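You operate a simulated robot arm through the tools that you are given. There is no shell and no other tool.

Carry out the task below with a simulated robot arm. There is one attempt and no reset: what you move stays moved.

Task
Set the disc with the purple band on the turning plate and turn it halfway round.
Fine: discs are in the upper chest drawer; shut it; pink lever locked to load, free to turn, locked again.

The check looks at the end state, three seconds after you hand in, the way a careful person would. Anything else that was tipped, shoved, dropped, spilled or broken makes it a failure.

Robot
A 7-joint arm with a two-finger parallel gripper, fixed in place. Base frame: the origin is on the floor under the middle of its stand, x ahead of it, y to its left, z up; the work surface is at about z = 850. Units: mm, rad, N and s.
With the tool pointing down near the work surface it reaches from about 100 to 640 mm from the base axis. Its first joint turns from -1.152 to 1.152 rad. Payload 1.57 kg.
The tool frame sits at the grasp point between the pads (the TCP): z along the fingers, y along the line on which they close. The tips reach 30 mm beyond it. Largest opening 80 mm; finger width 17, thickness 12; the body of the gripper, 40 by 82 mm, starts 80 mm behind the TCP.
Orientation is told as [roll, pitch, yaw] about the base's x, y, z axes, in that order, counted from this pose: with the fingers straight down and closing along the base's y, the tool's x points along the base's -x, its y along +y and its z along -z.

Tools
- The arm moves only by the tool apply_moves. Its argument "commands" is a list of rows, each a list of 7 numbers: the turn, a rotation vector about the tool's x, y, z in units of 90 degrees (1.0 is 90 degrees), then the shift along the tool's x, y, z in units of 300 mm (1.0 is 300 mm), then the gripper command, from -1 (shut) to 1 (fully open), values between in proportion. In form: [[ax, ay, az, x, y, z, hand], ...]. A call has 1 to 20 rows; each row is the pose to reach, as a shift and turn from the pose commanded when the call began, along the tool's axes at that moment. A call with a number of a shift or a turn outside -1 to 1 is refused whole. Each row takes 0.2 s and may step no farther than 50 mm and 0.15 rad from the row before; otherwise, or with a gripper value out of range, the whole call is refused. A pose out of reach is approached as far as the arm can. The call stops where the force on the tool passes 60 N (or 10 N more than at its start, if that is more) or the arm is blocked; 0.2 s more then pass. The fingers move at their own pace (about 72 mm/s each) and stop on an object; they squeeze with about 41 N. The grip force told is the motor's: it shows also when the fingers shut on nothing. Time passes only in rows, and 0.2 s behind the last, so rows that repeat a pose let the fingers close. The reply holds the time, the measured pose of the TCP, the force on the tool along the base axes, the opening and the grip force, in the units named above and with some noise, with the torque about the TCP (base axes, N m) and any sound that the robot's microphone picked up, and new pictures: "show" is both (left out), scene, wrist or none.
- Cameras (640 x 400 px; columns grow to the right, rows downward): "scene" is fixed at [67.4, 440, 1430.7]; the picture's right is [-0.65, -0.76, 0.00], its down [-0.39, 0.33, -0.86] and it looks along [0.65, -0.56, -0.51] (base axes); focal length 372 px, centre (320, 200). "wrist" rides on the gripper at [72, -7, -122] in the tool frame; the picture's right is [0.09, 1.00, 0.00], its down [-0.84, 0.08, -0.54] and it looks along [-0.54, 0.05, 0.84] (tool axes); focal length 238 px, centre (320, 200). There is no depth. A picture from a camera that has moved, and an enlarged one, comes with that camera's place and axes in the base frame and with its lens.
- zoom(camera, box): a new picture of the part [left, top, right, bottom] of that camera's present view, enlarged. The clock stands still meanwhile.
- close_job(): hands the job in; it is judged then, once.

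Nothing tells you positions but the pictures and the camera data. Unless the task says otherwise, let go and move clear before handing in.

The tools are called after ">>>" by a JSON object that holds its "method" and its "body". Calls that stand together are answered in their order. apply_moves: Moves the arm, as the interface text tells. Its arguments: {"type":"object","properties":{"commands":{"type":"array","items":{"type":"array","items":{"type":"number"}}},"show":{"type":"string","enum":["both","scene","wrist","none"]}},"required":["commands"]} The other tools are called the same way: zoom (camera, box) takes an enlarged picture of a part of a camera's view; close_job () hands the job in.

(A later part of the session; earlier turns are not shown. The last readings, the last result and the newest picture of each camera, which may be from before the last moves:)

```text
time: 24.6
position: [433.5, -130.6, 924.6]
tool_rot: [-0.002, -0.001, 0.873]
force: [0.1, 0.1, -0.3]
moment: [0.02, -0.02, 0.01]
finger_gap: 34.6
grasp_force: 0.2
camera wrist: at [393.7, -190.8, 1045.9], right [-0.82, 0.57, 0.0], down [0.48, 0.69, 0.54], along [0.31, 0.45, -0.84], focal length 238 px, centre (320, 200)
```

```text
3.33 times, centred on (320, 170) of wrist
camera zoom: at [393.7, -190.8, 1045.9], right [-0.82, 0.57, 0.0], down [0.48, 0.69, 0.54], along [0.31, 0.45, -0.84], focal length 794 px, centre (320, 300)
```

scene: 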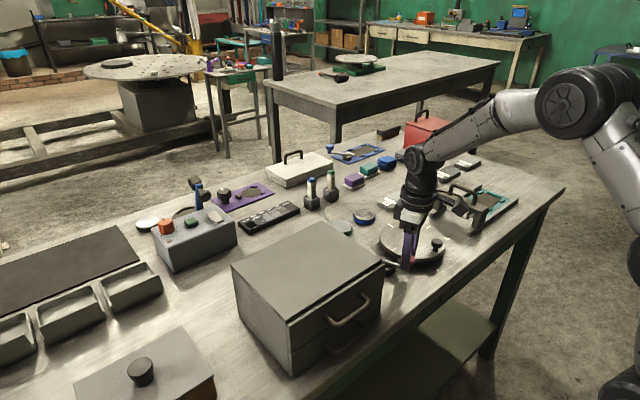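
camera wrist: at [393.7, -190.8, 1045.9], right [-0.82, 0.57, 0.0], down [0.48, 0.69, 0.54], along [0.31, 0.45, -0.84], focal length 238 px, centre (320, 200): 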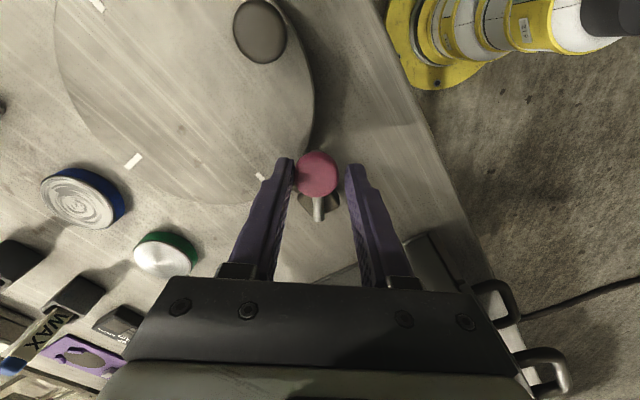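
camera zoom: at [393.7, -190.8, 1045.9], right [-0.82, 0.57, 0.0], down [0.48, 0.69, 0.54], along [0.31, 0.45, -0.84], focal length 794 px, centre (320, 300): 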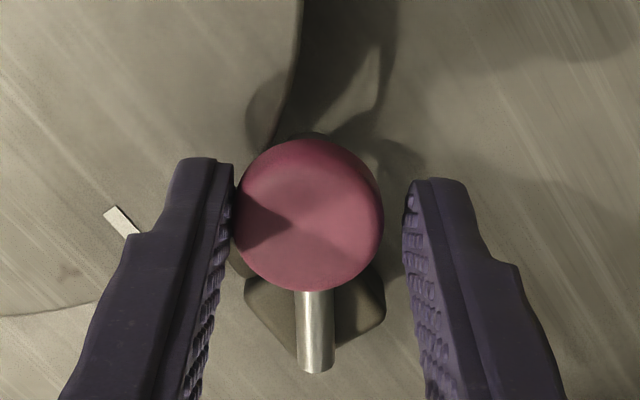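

The lever has snapped ahead onto the leading finger, so it springs over centre. I'll keep following the arc until it stops.

>>> {"method": "apply_moves", "body": {"commands": [[0, 0, -0.0556, -0.0013, -0.0123, 0, -0.15], [0, 0, -0.1111, -0.0038, -0.0248, 0, -0.15], [0, 0, -0.1667, -0.0072, -0.0369, 0, -0.15]], "show": "wrist"}}

>>> {"method": "zoom", "body": {"camera": "wrist", "box": [240, 110, 400, 230]}}

```text
time: 25.4
position: [442.3, -135.0, 924.3]
tool_rot: [0.003, 0.001, 1.138]
force: [-4.0, 4.1, 0.2]
moment: [0.1, 0.12, -0.04]
finger_gap: 39.2
grasp_force: 3.6
camera wrist: at [419.4, -204.5, 1045.4], right [-0.94, 0.34, 0.0], down [0.28, 0.79, 0.54], along [0.18, 0.51, -0.84], focal length 238 px, centre (320, 200)
```

wrist: 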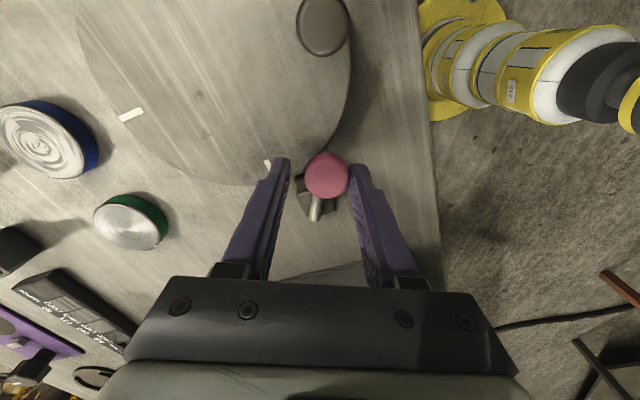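

```text
3.33 times, centred on (320, 170) of wrist
camera zoom: at [419.4, -204.5, 1045.4], right [-0.94, 0.34, 0.0], down [0.28, 0.79, 0.54], along [0.18, 0.51, -0.84], focal length 794 px, centre (320, 300)
```

zoom: 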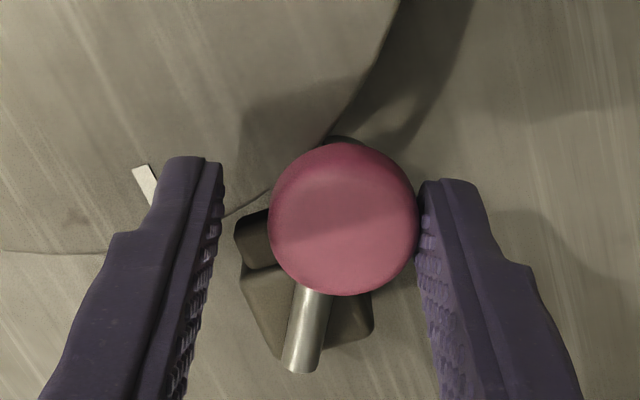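

The lever has reached its end stop, with the shoe towards the plate rim and a few newtons of resistance. I'll back off slightly, open, lift and inspect.

>>> {"method": "apply_moves", "body": {"commands": [[0, 0, 0, 0, 0.01, 0, -0.15], [0, 0, 0, 0, 0.02, 0, 0.0], [0, 0, 0, 0, 0.02, 0, 0.2], [0, 0, 0, 0, 0.02, 0, 0.2], [0, 0, 0, 0, 0.02, -0.1, 0.2], [0, 0, 0, 0, 0.02, -0.2, 0.2], [0, 0, 0, 0.1, 0.02, -0.3, 0.2], [0, 0, 0, 0.15, 0.02, -0.35, 0.2]], "show": "both"}}

>>> {"method": "zoom", "body": {"camera": "wrist", "box": [200, 90, 440, 270]}}

>>> {"method": "zoom", "body": {"camera": "scene", "box": [350, 200, 470, 300]}}

```text
time: 27.2
position: [419.6, -176.1, 1029.8]
tool_rot: [-0.002, 0.002, 1.136]
force: [-0.5, -0.1, -1.2]
moment: [-0.03, 0.02, 0.03]
finger_gap: 48.2
grasp_force: 0.0
camera wrist: at [396.0, -244.2, 1150.3], right [-0.94, 0.34, 0.0], down [0.28, 0.79, 0.54], along [0.18, 0.51, -0.84], focal length 238 px, centre (320, 200)
```

scene: 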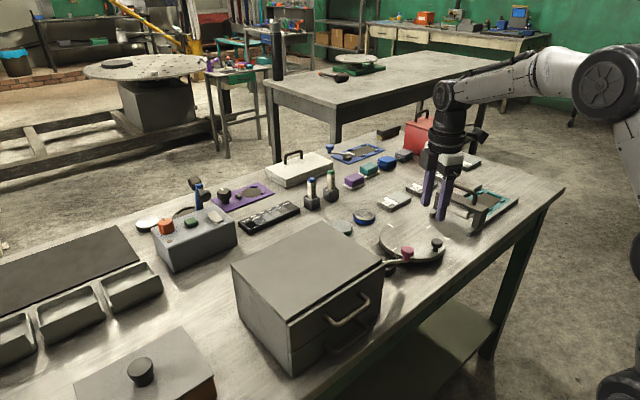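
wrist: 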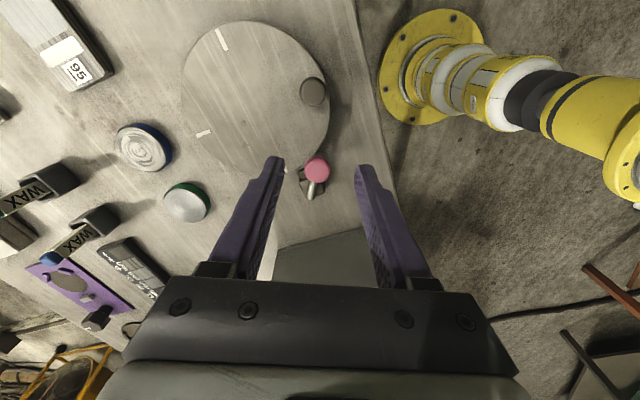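

```text
2.22 times, centred on (320, 180) of wrist
camera zoom: at [396.0, -244.2, 1150.3], right [-0.94, 0.34, 0.0], down [0.28, 0.79, 0.54], along [0.18, 0.51, -0.84], focal length 530 px, centre (320, 244)
```

zoom: 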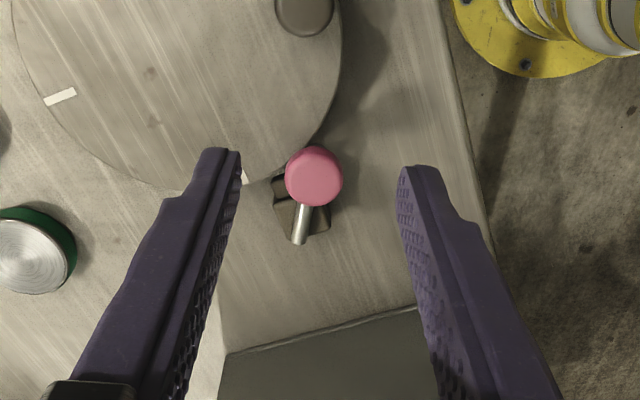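

```text
4.00 times, centred on (410, 250) of scene
camera zoom: at [67.4, 440.0, 1430.7], right [-0.65, -0.76, 0.0], down [-0.39, 0.33, -0.86], along [0.65, -0.56, -0.51], focal length 1487 px, centre (-40, 0)
```

zoom: 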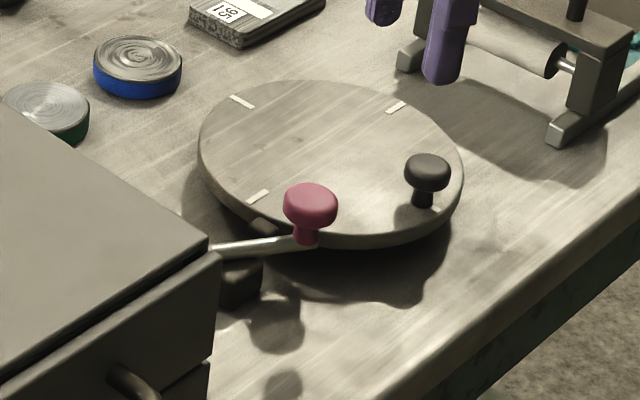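

The lever now presses its shoe on the plate rim, and it looks locked. Next I'll go to the upper drawer handle at about (359, 119, 949), with the fingers turned to close along x.

>>> {"method": "apply_moves", "body": {"commands": [[0, 0, 0, 0, 0, -0.1, 1], [0, 0, -0.04, -0.115, 0.085, -0.1, 1], [0, 0, -0.08, -0.23, 0.17, -0.1, 1], [0, 0, -0.12, -0.345, 0.255, -0.1, 1], [0, 0, -0.16, -0.46, 0.34, -0.1, 1], [0, 0, -0.2, -0.575, 0.425, -0.1, 1], [0, 0, -0.24, -0.69, 0.51, -0.1, 1], [0, 0, -0.278, -0.802, 0.596, -0.1, 1]], "show": "both"}}

>>> {"method": "zoom", "body": {"camera": "wrist", "box": [200, 90, 440, 290]}}

>>> {"method": "zoom", "body": {"camera": "scene", "box": [260, 200, 460, 380]}}

```text
time: 29.0
position: [357.6, 120.3, 1059.8]
tool_rot: [-0.001, 0.003, 1.571]
force: [-0.2, -0.2, -0.5]
moment: [-0.01, -0.01, 0.02]
finger_gap: 80.0
grasp_force: 0.1
camera wrist: at [365.7, 46.7, 1182.0], right [-1.0, -0.09, 0.0], down [-0.08, 0.84, 0.54], along [-0.05, 0.54, -0.84], focal length 238 px, centre (320, 200)
```

scene: 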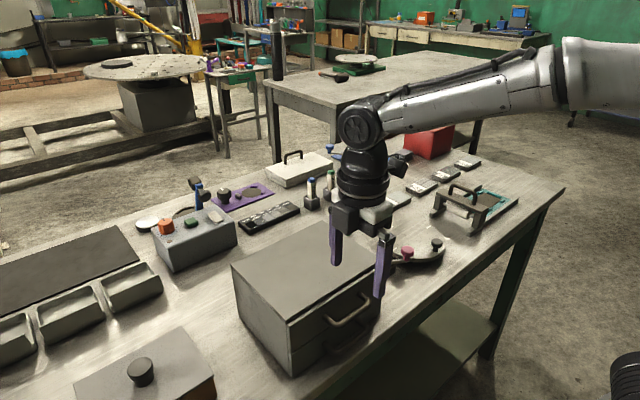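
wrist: 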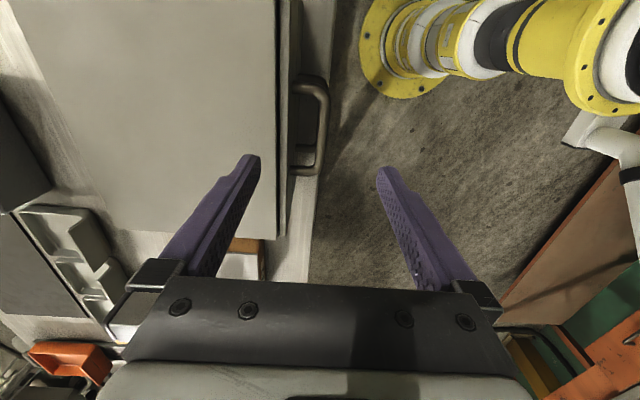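

```text
2.00 times, centred on (320, 190) of wrist
camera zoom: at [365.7, 46.7, 1182.0], right [-1.0, -0.09, 0.0], down [-0.08, 0.84, 0.54], along [-0.05, 0.54, -0.84], focal length 477 px, centre (320, 220)
```

zoom: 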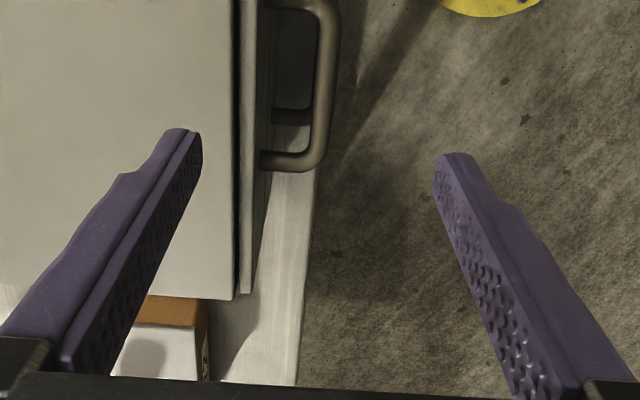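

```text
2.22 times, centred on (360, 290) of scene
camera zoom: at [67.4, 440.0, 1430.7], right [-0.65, -0.76, 0.0], down [-0.39, 0.33, -0.86], along [0.65, -0.56, -0.51], focal length 826 px, centre (231, 0)
```

zoom: 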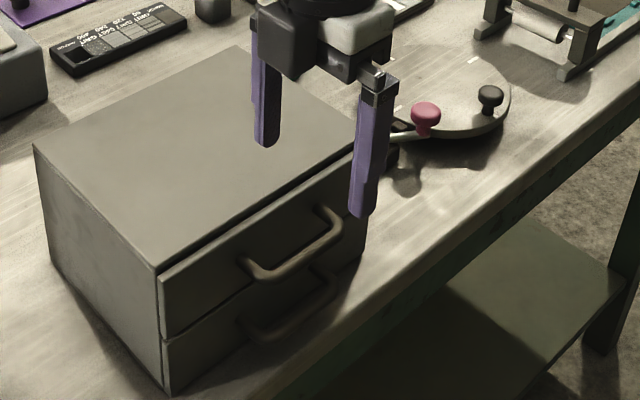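

The handle bar appears to be at x ≈ 357, spanning y ≈ 73 to 162, with its centre near y = 117. I'll partly close the fingers and descend in stages to check alignment.

>>> {"method": "apply_moves", "body": {"commands": [[0, 0, 0, 0, 0, 0.06, -0.3], [0, 0, 0, 0, 0, 0.12, -0.3], [0, 0, 0, 0, 0, 0.19, -0.3], [0, 0, 0, 0, 0, 0.19, -0.3]], "show": "both"}}

>>> {"method": "zoom", "body": {"camera": "wrist", "box": [230, 50, 410, 200]}}

>>> {"method": "zoom", "body": {"camera": "scene", "box": [300, 220, 420, 340]}}

```text
time: 30.0
position: [357.6, 117.6, 1003.6]
tool_rot: [-0.001, 0.0, 1.571]
force: [0.1, 0.4, 0.6]
moment: [-0.02, -0.02, -0.01]
finger_gap: 27.7
grasp_force: 0.0
camera wrist: at [365.6, 45.3, 1124.4], right [-1.0, -0.09, 0.0], down [-0.08, 0.84, 0.54], along [-0.05, 0.54, -0.84], focal length 238 px, centre (320, 200)
```

scene: 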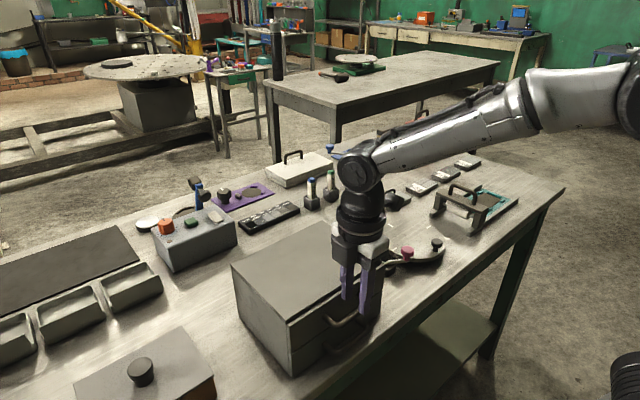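
wrist: 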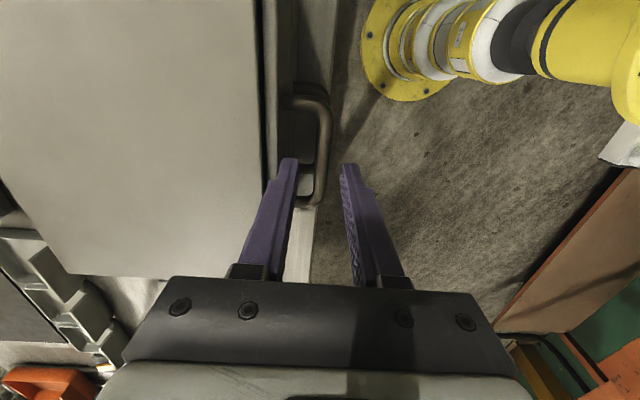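

```text
2.67 times, centred on (320, 125) of wrist
camera zoom: at [365.6, 45.3, 1124.4], right [-1.0, -0.09, 0.0], down [-0.08, 0.84, 0.54], along [-0.05, 0.54, -0.84], focal length 636 px, centre (320, 400)
```

zoom: 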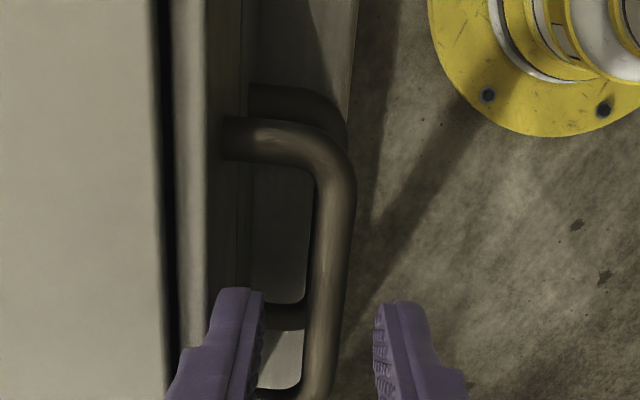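

```text
3.33 times, centred on (360, 280) of scene
camera zoom: at [67.4, 440.0, 1430.7], right [-0.65, -0.76, 0.0], down [-0.39, 0.33, -0.86], along [0.65, -0.56, -0.51], focal length 1239 px, centre (187, -67)
```

zoom: 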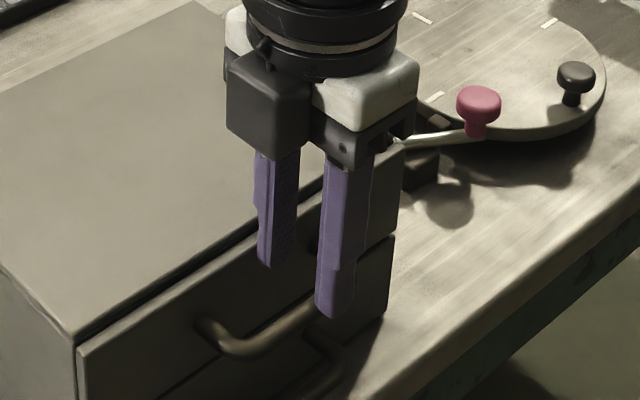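

The bar is at x ≈ 356 with about 28 mm of clearance to the drawer front at x ≈ 390. I'll shift 4 mm towards the robot and descend around the bar with just the fingertips.

>>> {"method": "apply_moves", "body": {"commands": [[0, 0, 0, 0, 0.0133, 0, -0.3], [0, 0, 0, 0, 0.0133, 0.05, -0.3], [0, 0, 0, 0, 0.0133, 0.1, -0.3], [0, 0, 0, 0, 0.0133, 0.137, -0.3]], "show": "both"}}

>>> {"method": "zoom", "body": {"camera": "wrist", "box": [230, 80, 410, 230]}}

>>> {"method": "zoom", "body": {"camera": "scene", "box": [300, 220, 420, 340]}}

```text
time: 31.0
position: [354.9, 120.6, 960.8]
tool_rot: [-0.001, -0.001, 1.57]
force: [-0.2, -0.1, 0.0]
moment: [0.01, 0.01, -0.04]
finger_gap: 28.0
grasp_force: 0.1
camera wrist: at [362.5, 46.8, 1082.1], right [-1.0, -0.09, 0.0], down [-0.08, 0.84, 0.54], along [-0.05, 0.54, -0.84], focal length 238 px, centre (320, 200)
```

scene: 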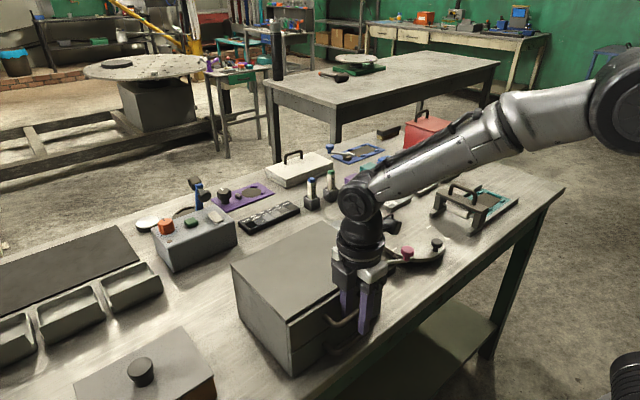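
wrist: 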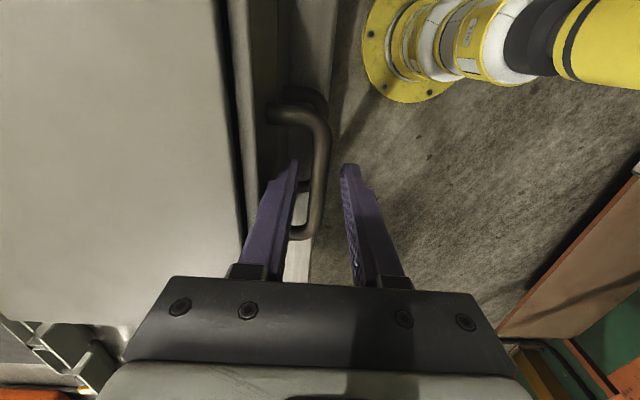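

```text
2.67 times, centred on (320, 155) of wrist
camera zoom: at [362.5, 46.8, 1082.1], right [-1.0, -0.09, 0.0], down [-0.08, 0.84, 0.54], along [-0.05, 0.54, -0.84], focal length 636 px, centre (320, 320)
```

zoom: 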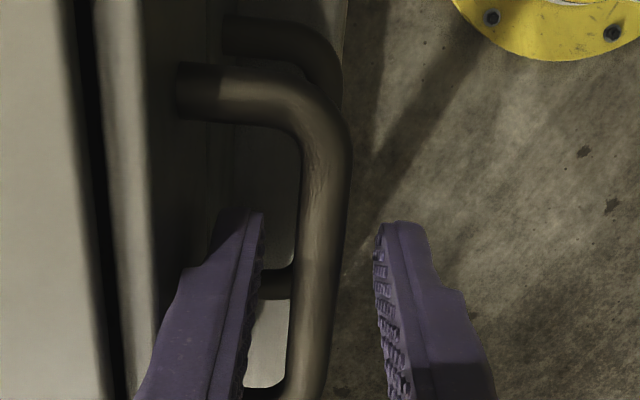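

```text
3.33 times, centred on (360, 280) of scene
camera zoom: at [67.4, 440.0, 1430.7], right [-0.65, -0.76, 0.0], down [-0.39, 0.33, -0.86], along [0.65, -0.56, -0.51], focal length 1239 px, centre (187, -67)
```

zoom: 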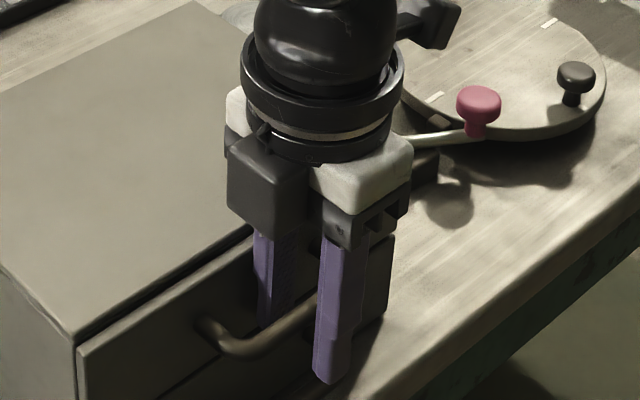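

The bar lies between the fingertips. I'll close on it, then pull gently towards the robot.

>>> {"method": "apply_moves", "body": {"commands": [[0, 0, 0, 0, 0, 0, -0.8], [0, 0, 0, 0, 0, 0, -0.8], [0, 0, 0, 0, 0, 0, -0.8]], "show": "none"}}

>>> {"method": "apply_moves", "body": {"commands": [[0, 0, 0, 0, 0.02, 0, -0.8], [0, 0, 0, 0, 0.05, 0, -0.8], [0, 0, 0, 0, 0.08, 0, -0.8]], "show": "both"}}

```text
time: 31.8
position: [355.0, 119.8, 960.5]
tool_rot: [0.001, 0.001, 1.569]
force: [2.5, 0.4, -1.7]
moment: [0.13, -0.01, -0.5]
finger_gap: 10.6
grasp_force: 28.7
```

```text
time: 32.6
position: [329.3, 119.9, 960.3]
tool_rot: [-0.001, -0.001, 1.571]
force: [0.6, 11.4, -9.3]
moment: [-0.21, -0.01, -0.47]
finger_gap: 10.6
grasp_force: 28.8
camera wrist: at [337.6, 46.7, 1082.2], right [-1.0, -0.09, 0.0], down [-0.08, 0.84, 0.54], along [-0.05, 0.54, -0.84], focal length 238 px, centre (320, 200)
```

scene: 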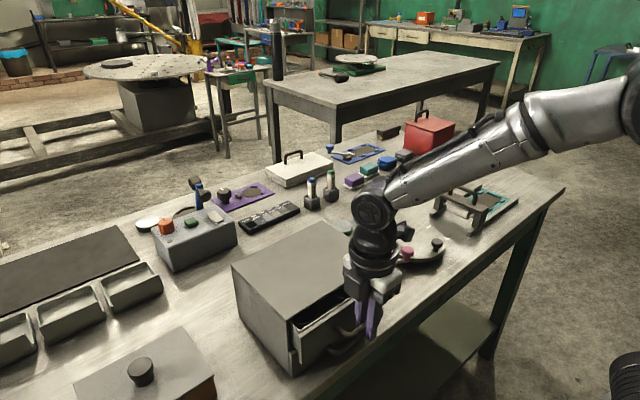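
wrist: 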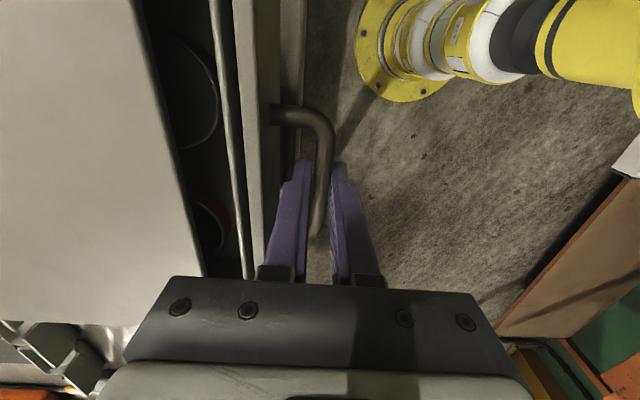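

The drawer slides out easily and discs are visible inside. I'll keep pulling in small steps.

>>> {"method": "apply_moves", "body": {"commands": [[0, 0, 0, 0, 0.05, 0, -0.8], [0, 0, 0, 0, 0.1, 0, -0.8], [0, 0, 0, 0, 0.15, 0, -0.8], [0, 0, 0, 0, 0.2, 0, -0.8]], "show": "both"}}

```text
time: 33.6
position: [268.9, 118.5, 960.6]
tool_rot: [-0.002, -0.001, 1.571]
force: [0.5, 10.2, -10.5]
moment: [0.21, 0.02, -0.51]
finger_gap: 10.5
grasp_force: 28.5
camera wrist: at [278.5, 46.7, 1082.3], right [-1.0, -0.09, 0.0], down [-0.08, 0.84, 0.54], along [-0.05, 0.54, -0.84], focal length 238 px, centre (320, 200)
```

scene: 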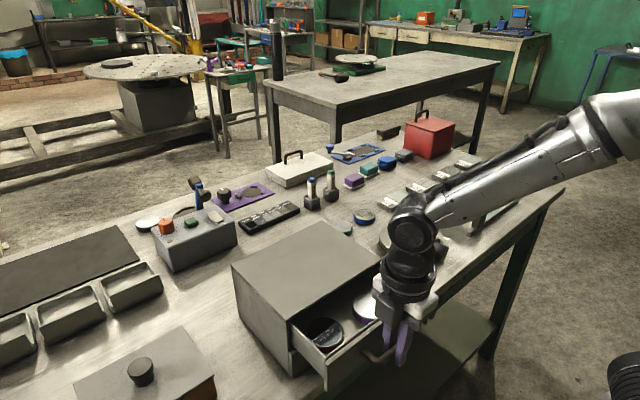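
wrist: 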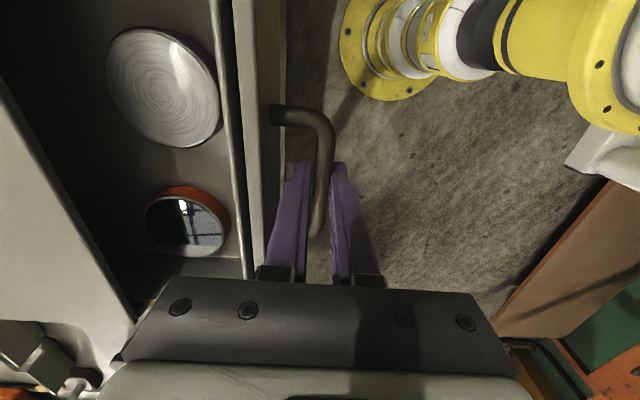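

>>> {"method": "zoom", "body": {"camera": "wrist", "box": [60, 0, 280, 290]}}

>>> {"method": "zoom", "body": {"camera": "scene", "box": [270, 260, 410, 370]}}

```text
1.38 times, centred on (170, 145) of wrist
camera zoom: at [278.5, 46.7, 1082.3], right [-1.0, -0.09, 0.0], down [-0.08, 0.84, 0.54], along [-0.05, 0.54, -0.84], focal length 329 px, centre (527, 276)
```

zoom: 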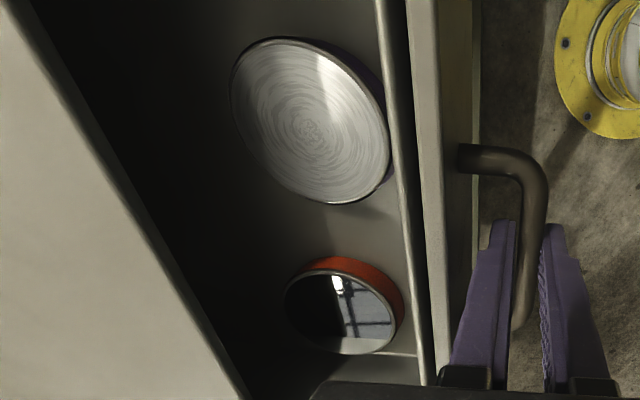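

```text
3.64 times, centred on (340, 315) of scene
camera zoom: at [67.5, 440.4, 1430.6], right [-0.65, -0.76, 0.0], down [-0.39, 0.33, -0.86], along [0.65, -0.56, -0.51], focal length 1352 px, centre (247, -218)
```

zoom: 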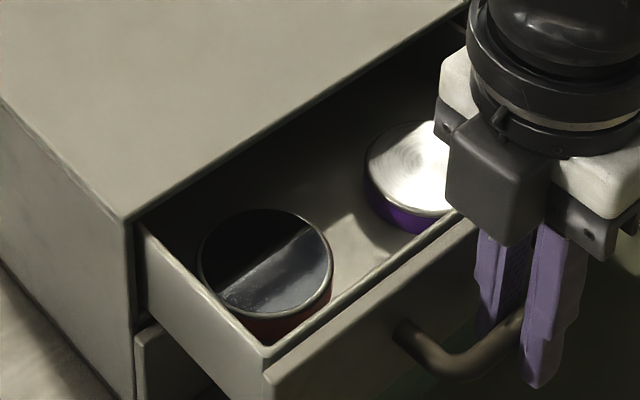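

The disc with the purple band is on the -y side of the drawer at about (361, 73), about 60 mm across. I'll open the drawer about 30 mm more so it can be lifted clear of the chest top.

>>> {"method": "apply_moves", "body": {"commands": [[0, 0, 0, 0, 0.035, 0, -0.8], [0, 0, 0, 0, 0.07, 0, -0.8], [0, 0, 0, 0, 0.1, 0, -0.8]], "show": "both"}}

```text
time: 34.4
position: [240.0, 119.6, 961.3]
tool_rot: [-0.002, 0.002, 1.571]
force: [1.3, 1.7, -10.7]
moment: [-0.16, 0.05, -0.47]
finger_gap: 10.8
grasp_force: 28.5
camera wrist: at [248.5, 46.9, 1082.6], right [-1.0, -0.09, 0.0], down [-0.08, 0.84, 0.54], along [-0.05, 0.54, -0.84], focal length 238 px, centre (320, 200)
```

scene: 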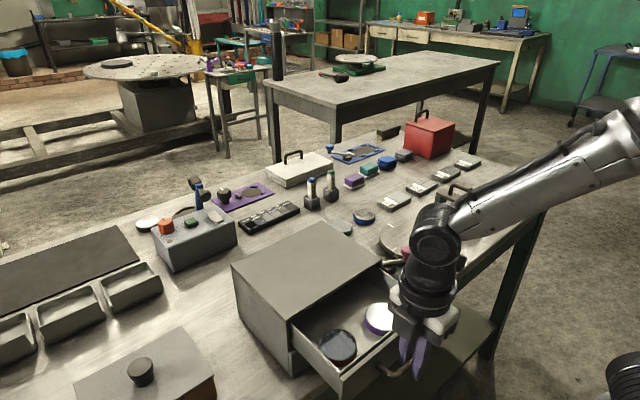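
wrist: 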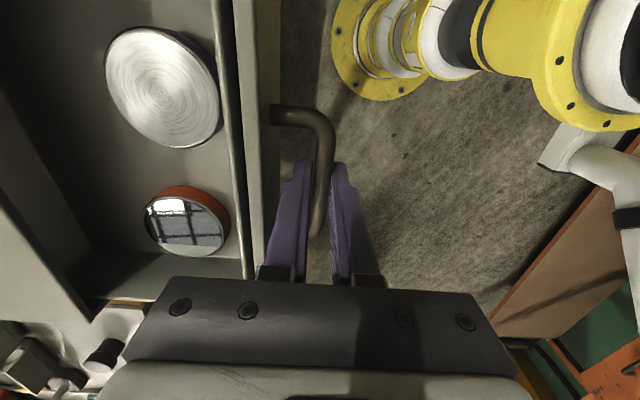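

The drawer is now about 118 mm open. I'll release the handle and lift straight up, then look at the discs from above.

>>> {"method": "apply_moves", "body": {"commands": [[0, 0, 0, 0, 0, 0, -0.3], [0, 0, 0, 0, 0, 0, -0.3], [0, 0, 0, 0, 0, 0, -0.3], [0, 0, 0, 0, 0, -0.1, -0.3], [0, 0, 0, 0, 0, -0.2, -0.3], [0, 0, 0, 0, 0, -0.35, -0.3], [0, 0, 0, 0, 0, -0.5, 0.5]], "show": "both"}}

>>> {"method": "zoom", "body": {"camera": "scene", "box": [270, 260, 430, 380]}}

```text
time: 36.0
position: [240.2, 120.2, 1112.0]
tool_rot: [0.0, 0.001, 1.57]
force: [0.2, 0.0, -1.1]
moment: [0.01, 0.0, 0.01]
finger_gap: 60.1
grasp_force: 0.1
camera wrist: at [247.5, 47.2, 1233.7], right [-1.0, -0.09, 0.0], down [-0.08, 0.84, 0.54], along [-0.05, 0.54, -0.84], focal length 238 px, centre (320, 200)
```

scene: 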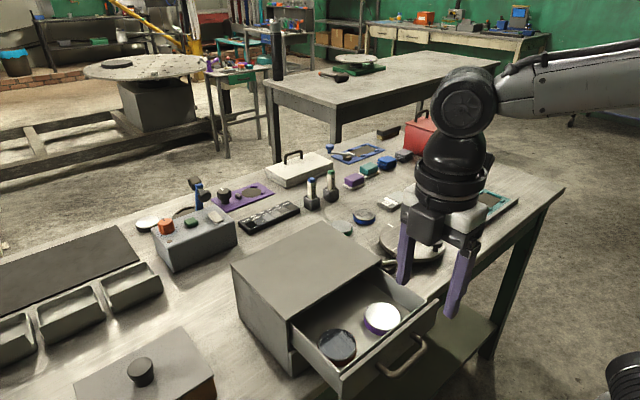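
wrist: 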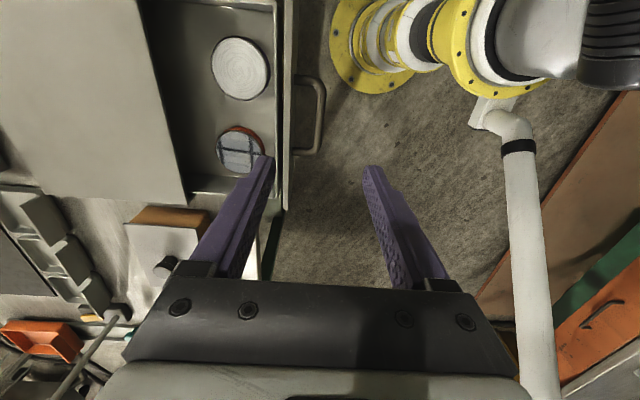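

```text
3.33 times, centred on (350, 320) of scene
camera zoom: at [67.4, 440.0, 1430.7], right [-0.65, -0.76, 0.0], down [-0.39, 0.33, -0.86], along [0.65, -0.56, -0.51], focal length 1239 px, centre (220, -200)
```

zoom: 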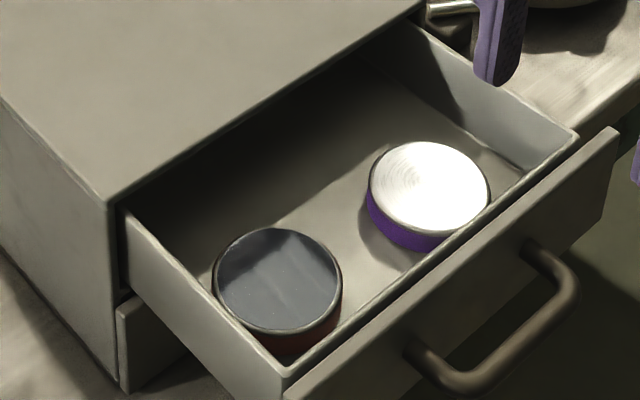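

Only two discs are here: purple band with a silver spiral top, and red band with a mirror top. I'll turn the gripper back to yaw 0 and hover above the purple one at about (332, 73).

>>> {"method": "apply_moves", "body": {"commands": [[0, 0, 0.0833, 0.013, -0.025, 0.01, 1], [0, 0, 0.1667, 0.026, -0.05, 0.02, 1], [0, 0, 0.25, 0.039, -0.075, 0.03, 1], [0, 0, 0.3333, 0.052, -0.1, 0.04, 1], [0, 0, 0.4167, 0.065, -0.126, 0.05, 1], [0, 0, 0.5, 0.078, -0.151, 0.06, 1], [0, 0, 0.5833, 0.09, -0.177, 0.07, 1], [0, 0, 0.6667, 0.103, -0.202, 0.08, 1], [0, 0, 0.75, 0.116, -0.227, 0.09, 1], [0, 0, 0.8333, 0.129, -0.252, 0.1, 1], [0, 0, 0.9167, 0.142, -0.278, 0.12, 1], [0, 0, 1.0, 0.153, -0.303, 0.133, 1]], "show": "both"}}

>>> {"method": "zoom", "body": {"camera": "wrist", "box": [210, 80, 430, 240]}}

```text
time: 38.6
position: [332.7, 73.4, 1068.9]
tool_rot: [0.001, -0.001, -0.004]
force: [0.4, -0.9, 0.3]
moment: [-0.01, 0.0, -0.02]
finger_gap: 79.9
grasp_force: 0.1
camera wrist: at [261.8, 65.7, 1191.4], right [-0.09, 1.0, 0.0], down [0.84, 0.08, 0.54], along [0.54, 0.05, -0.84], focal length 238 px, centre (320, 200)
```

scene: 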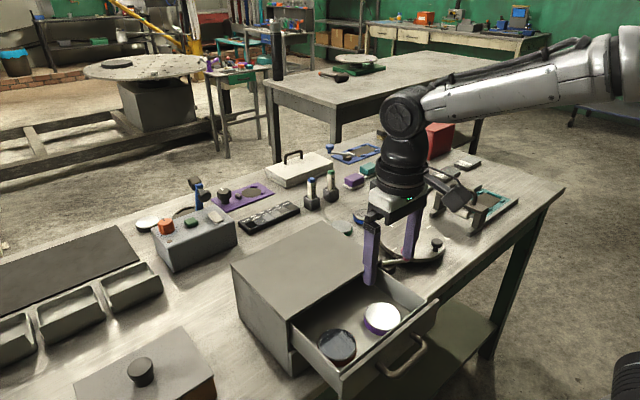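
wrist: 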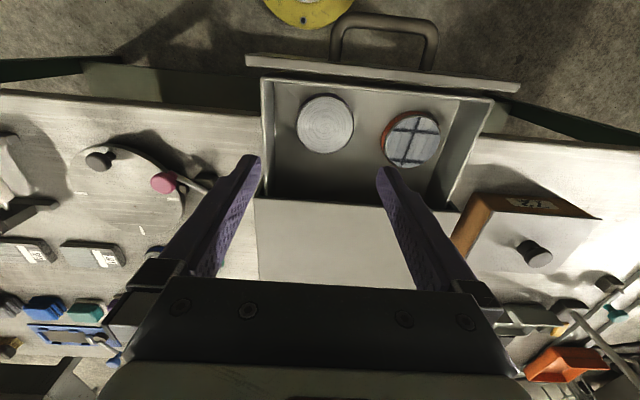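

```text
2.50 times, centred on (320, 160) of wrist
camera zoom: at [261.8, 65.7, 1191.4], right [-0.09, 1.0, 0.0], down [0.84, 0.08, 0.54], along [0.54, 0.05, -0.84], focal length 596 px, centre (320, 300)
```

zoom: 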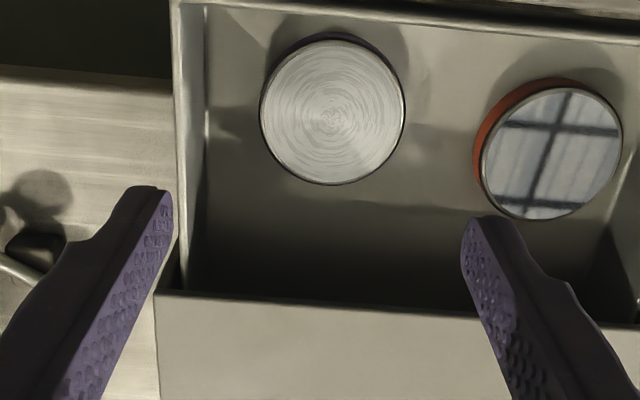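

The purple-band disc measures about 61 mm across, centred near (332, 77). The drawer's inner wall is at y ≈ 20, so I'll open to about 68 mm and descend around it slowly.

>>> {"method": "apply_moves", "body": {"commands": [[0, 0, 0, 0, 0.0133, 0, 0.7], [0, 0, 0, 0, 0.0133, 0.1, 0.7], [0, 0, 0, 0, 0.0133, 0.2, 0.7], [0, 0, 0, 0, 0.0133, 0.27, 0.7], [0, 0, 0, 0, 0.0133, 0.3, 0.7], [0, 0, 0, 0, 0.0133, 0.3, 0.7]], "show": "both"}}

>>> {"method": "zoom", "body": {"camera": "wrist", "box": [220, 80, 420, 240]}}

>>> {"method": "zoom", "body": {"camera": "scene", "box": [290, 240, 450, 380]}}

```text
time: 40.0
position: [331.8, 77.3, 980.5]
tool_rot: [0.0, -0.002, -0.001]
force: [-0.1, 0.1, 0.9]
moment: [0.0, 0.01, -0.01]
finger_gap: 68.1
grasp_force: 0.1
camera wrist: at [260.8, 69.6, 1102.2], right [-0.09, 1.0, 0.0], down [0.84, 0.08, 0.54], along [0.54, 0.05, -0.84], focal length 238 px, centre (320, 200)
```

scene: 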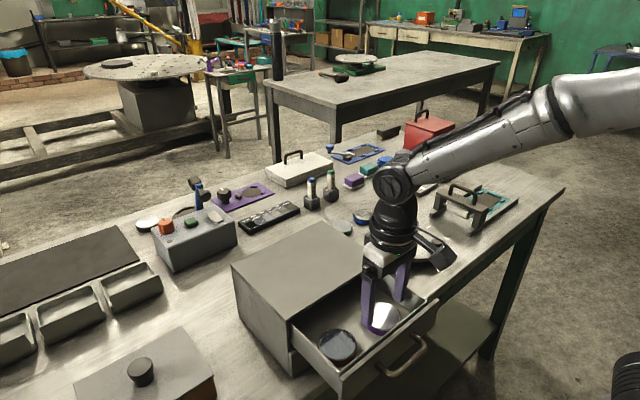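
wrist: 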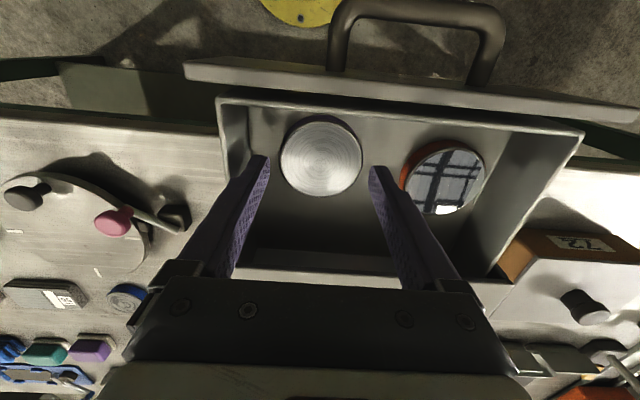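

```text
2.50 times, centred on (320, 160) of wrist
camera zoom: at [260.8, 69.6, 1102.2], right [-0.09, 1.0, 0.0], down [0.84, 0.08, 0.54], along [0.54, 0.05, -0.84], focal length 596 px, centre (320, 300)
```

zoom: 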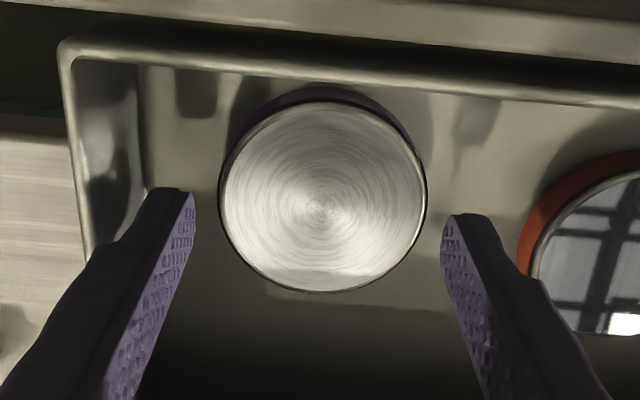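

```text
2.86 times, centred on (370, 310) of scene
camera zoom: at [67.4, 440.0, 1430.7], right [-0.65, -0.76, 0.0], down [-0.39, 0.33, -0.86], along [0.65, -0.56, -0.51], focal length 1062 px, centre (177, -114)
```

zoom: 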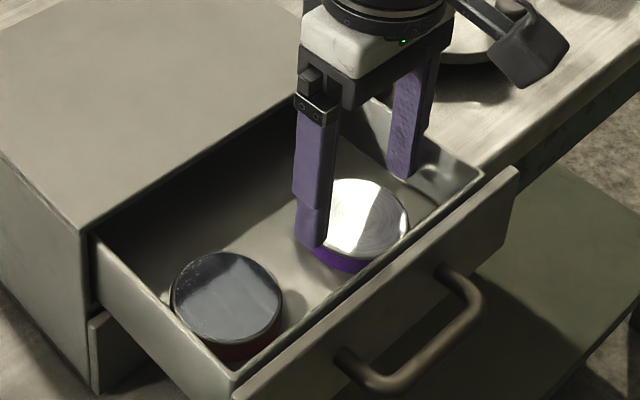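

The disc is centred between the fingers. I'll continue down in small steps, watching for contact.

>>> {"method": "apply_moves", "body": {"commands": [[0, 0, 0, 0, 0, 0.03, 0.7], [0, 0, 0, 0, 0, 0.06, 0.7], [0, 0, 0, 0, 0, 0.09, 0.7], [0, 0, 0, 0, 0, 0.09, 0.7]], "show": "both"}}

>>> {"method": "zoom", "body": {"camera": "wrist", "box": [220, 80, 420, 240]}}

>>> {"method": "zoom", "body": {"camera": "scene", "box": [320, 260, 440, 350]}}

```text
time: 41.0
position: [333.2, 77.3, 956.8]
tool_rot: [0.003, -0.012, 0.001]
force: [-0.5, -6.3, 37.8]
moment: [-1.03, 0.33, -0.1]
finger_gap: 68.0
grasp_force: 0.6
camera wrist: at [261.1, 69.6, 1078.4], right [-0.09, 1.0, 0.0], down [0.83, 0.08, 0.55], along [0.55, 0.05, -0.83], focal length 238 px, centre (320, 200)
```

scene: 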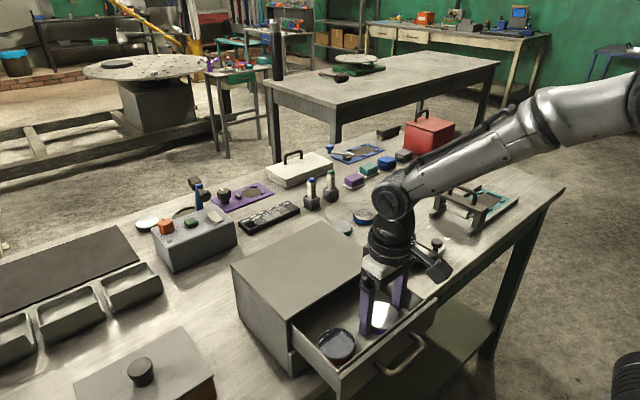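
wrist: 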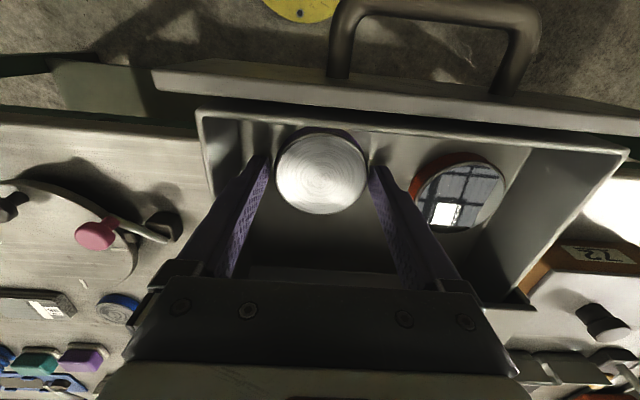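

```text
2.50 times, centred on (320, 160) of wrist
camera zoom: at [261.1, 69.6, 1078.4], right [-0.09, 1.0, 0.0], down [0.83, 0.08, 0.55], along [0.55, 0.05, -0.83], focal length 596 px, centre (320, 300)
```

zoom: 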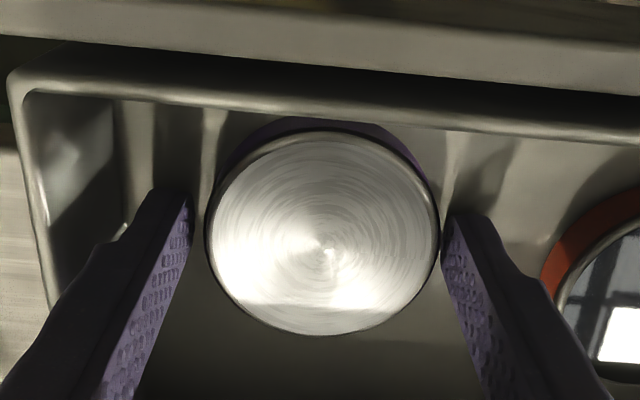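

```text
4.44 times, centred on (380, 305) of scene
camera zoom: at [67.0, 439.8, 1430.8], right [-0.65, -0.76, 0.0], down [-0.39, 0.33, -0.86], along [0.65, -0.56, -0.51], focal length 1652 px, centre (53, -267)
```

zoom: 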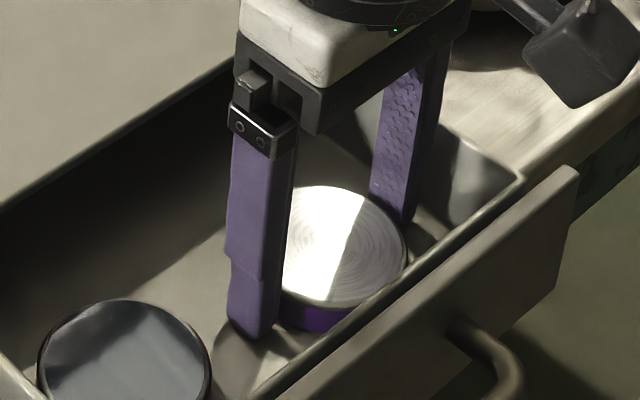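

The fingertips have touched the drawer floor (about 38 N upward), so the floor is near z = 927. I'll raise 4 mm at once and then close on the disc.

>>> {"method": "apply_moves", "body": {"commands": [[0, 0, 0, 0, 0, -0.007, 0.7], [0, 0, 0, 0, 0, -0.014, 0.7]], "show": "none"}}

>>> {"method": "apply_moves", "body": {"commands": [[0, 0, 0, 0, 0, 0, 0.55], [0, 0, 0, 0, 0, 0, 0.3], [0, 0, 0, 0, 0, 0, 0.3], [0, 0, 0, 0, 0, 0, 0.3]], "show": "both"}}

>>> {"method": "zoom", "body": {"camera": "wrist", "box": [220, 80, 420, 240]}}

```text
time: 41.6
position: [330.1, 77.3, 956.6]
tool_rot: [0.001, 0.002, 0.001]
force: [0.1, -4.5, 15.0]
moment: [-0.12, -0.13, 0.12]
finger_gap: 68.4
grasp_force: 0.2
```

```text
time: 42.6
position: [331.0, 76.8, 958.4]
tool_rot: [-0.002, 0.001, 0.0]
force: [0.0, 0.6, -0.1]
moment: [0.0, -0.03, -0.01]
finger_gap: 58.9
grasp_force: 41.0
camera wrist: at [259.9, 69.6, 1079.5], right [-0.09, 1.0, 0.0], down [0.84, 0.08, 0.54], along [0.54, 0.05, -0.84], focal length 238 px, centre (320, 200)
```

scene: 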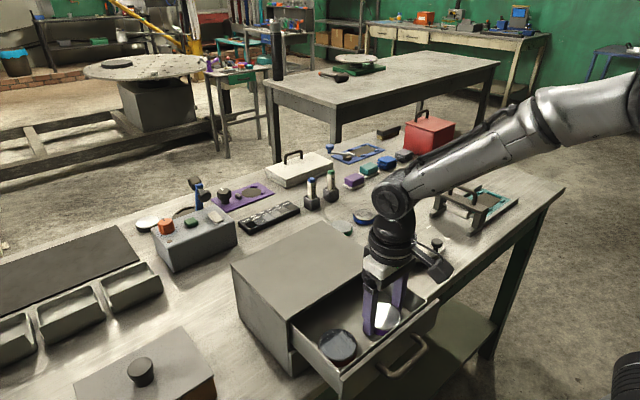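
wrist: 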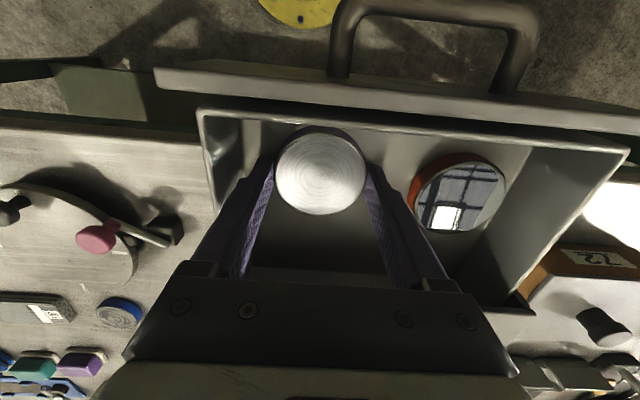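

```text
2.50 times, centred on (320, 160) of wrist
camera zoom: at [259.9, 69.6, 1079.5], right [-0.09, 1.0, 0.0], down [0.84, 0.08, 0.54], along [0.54, 0.05, -0.84], focal length 596 px, centre (320, 300)
```

zoom: 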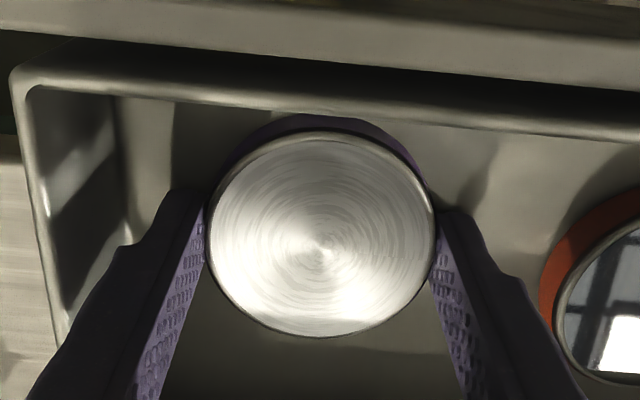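

The disc is gripped at 58.9 mm opening with 41 N. I'll lift it straight up and check it stays level.

>>> {"method": "apply_moves", "body": {"commands": [[0, 0, 0, 0, 0, -0.03, 0.3], [0, 0, 0, 0, 0, -0.08, 0.3], [0, 0, 0, 0, 0, -0.16, 0.3], [0, 0, 0, 0, 0, -0.26, 0.3], [0, 0, 0, 0, 0, -0.37, 0.3]], "show": "both"}}

>>> {"method": "zoom", "body": {"camera": "scene", "box": [300, 180, 460, 380]}}

```text
time: 43.8
position: [330.8, 74.4, 1067.3]
tool_rot: [-0.001, 0.0, -0.002]
force: [-0.6, -0.9, -4.2]
moment: [0.01, -0.02, -0.01]
finger_gap: 58.9
grasp_force: 40.6
camera wrist: at [259.9, 68.4, 1189.5], right [-0.09, 1.0, 0.0], down [0.84, 0.08, 0.54], along [0.54, 0.05, -0.84], focal length 238 px, centre (320, 200)
```

scene: 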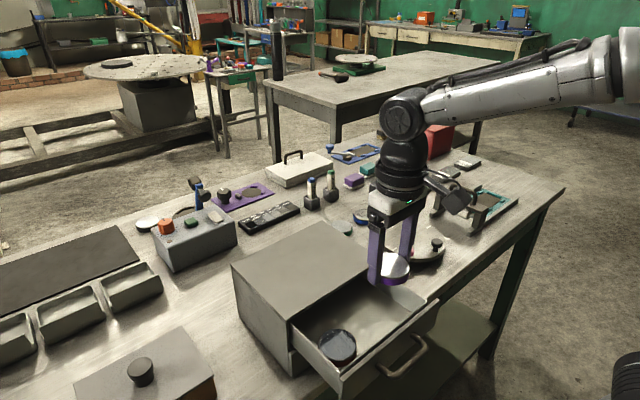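
wrist: 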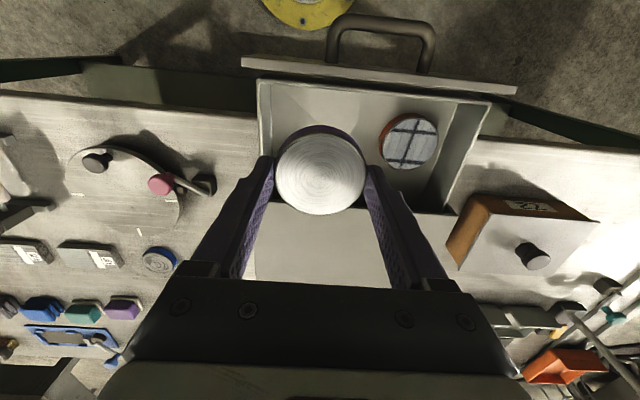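

```text
2.00 times, centred on (380, 280) of scene
camera zoom: at [67.4, 440.0, 1430.7], right [-0.65, -0.76, 0.0], down [-0.39, 0.33, -0.86], along [0.65, -0.56, -0.51], focal length 743 px, centre (200, 40)
```

zoom: 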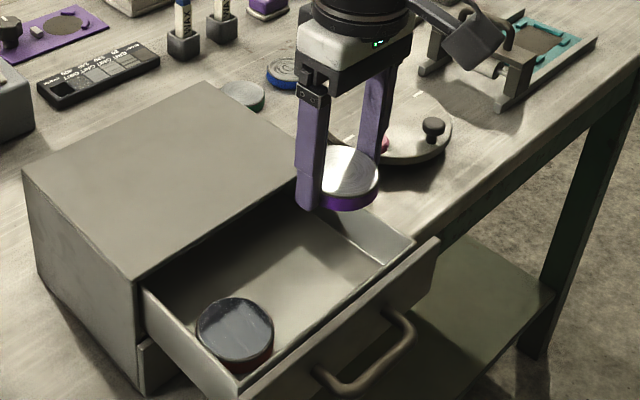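

>>> {"method": "zoom", "body": {"camera": "wrist", "box": [240, 110, 400, 230]}}

```text
3.33 times, centred on (320, 170) of wrist
camera zoom: at [259.9, 68.4, 1189.5], right [-0.09, 1.0, 0.0], down [0.84, 0.08, 0.54], along [0.54, 0.05, -0.84], focal length 794 px, centre (320, 300)
```

zoom: 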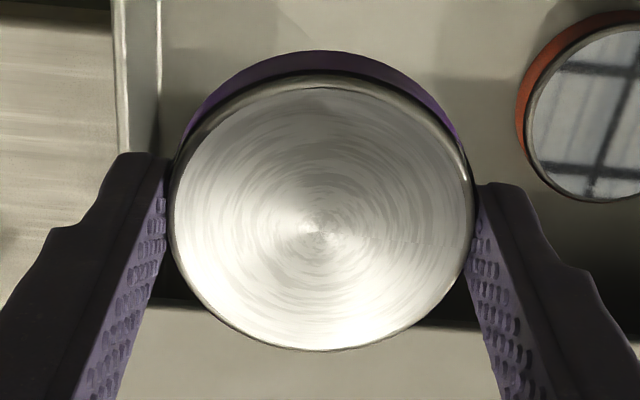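

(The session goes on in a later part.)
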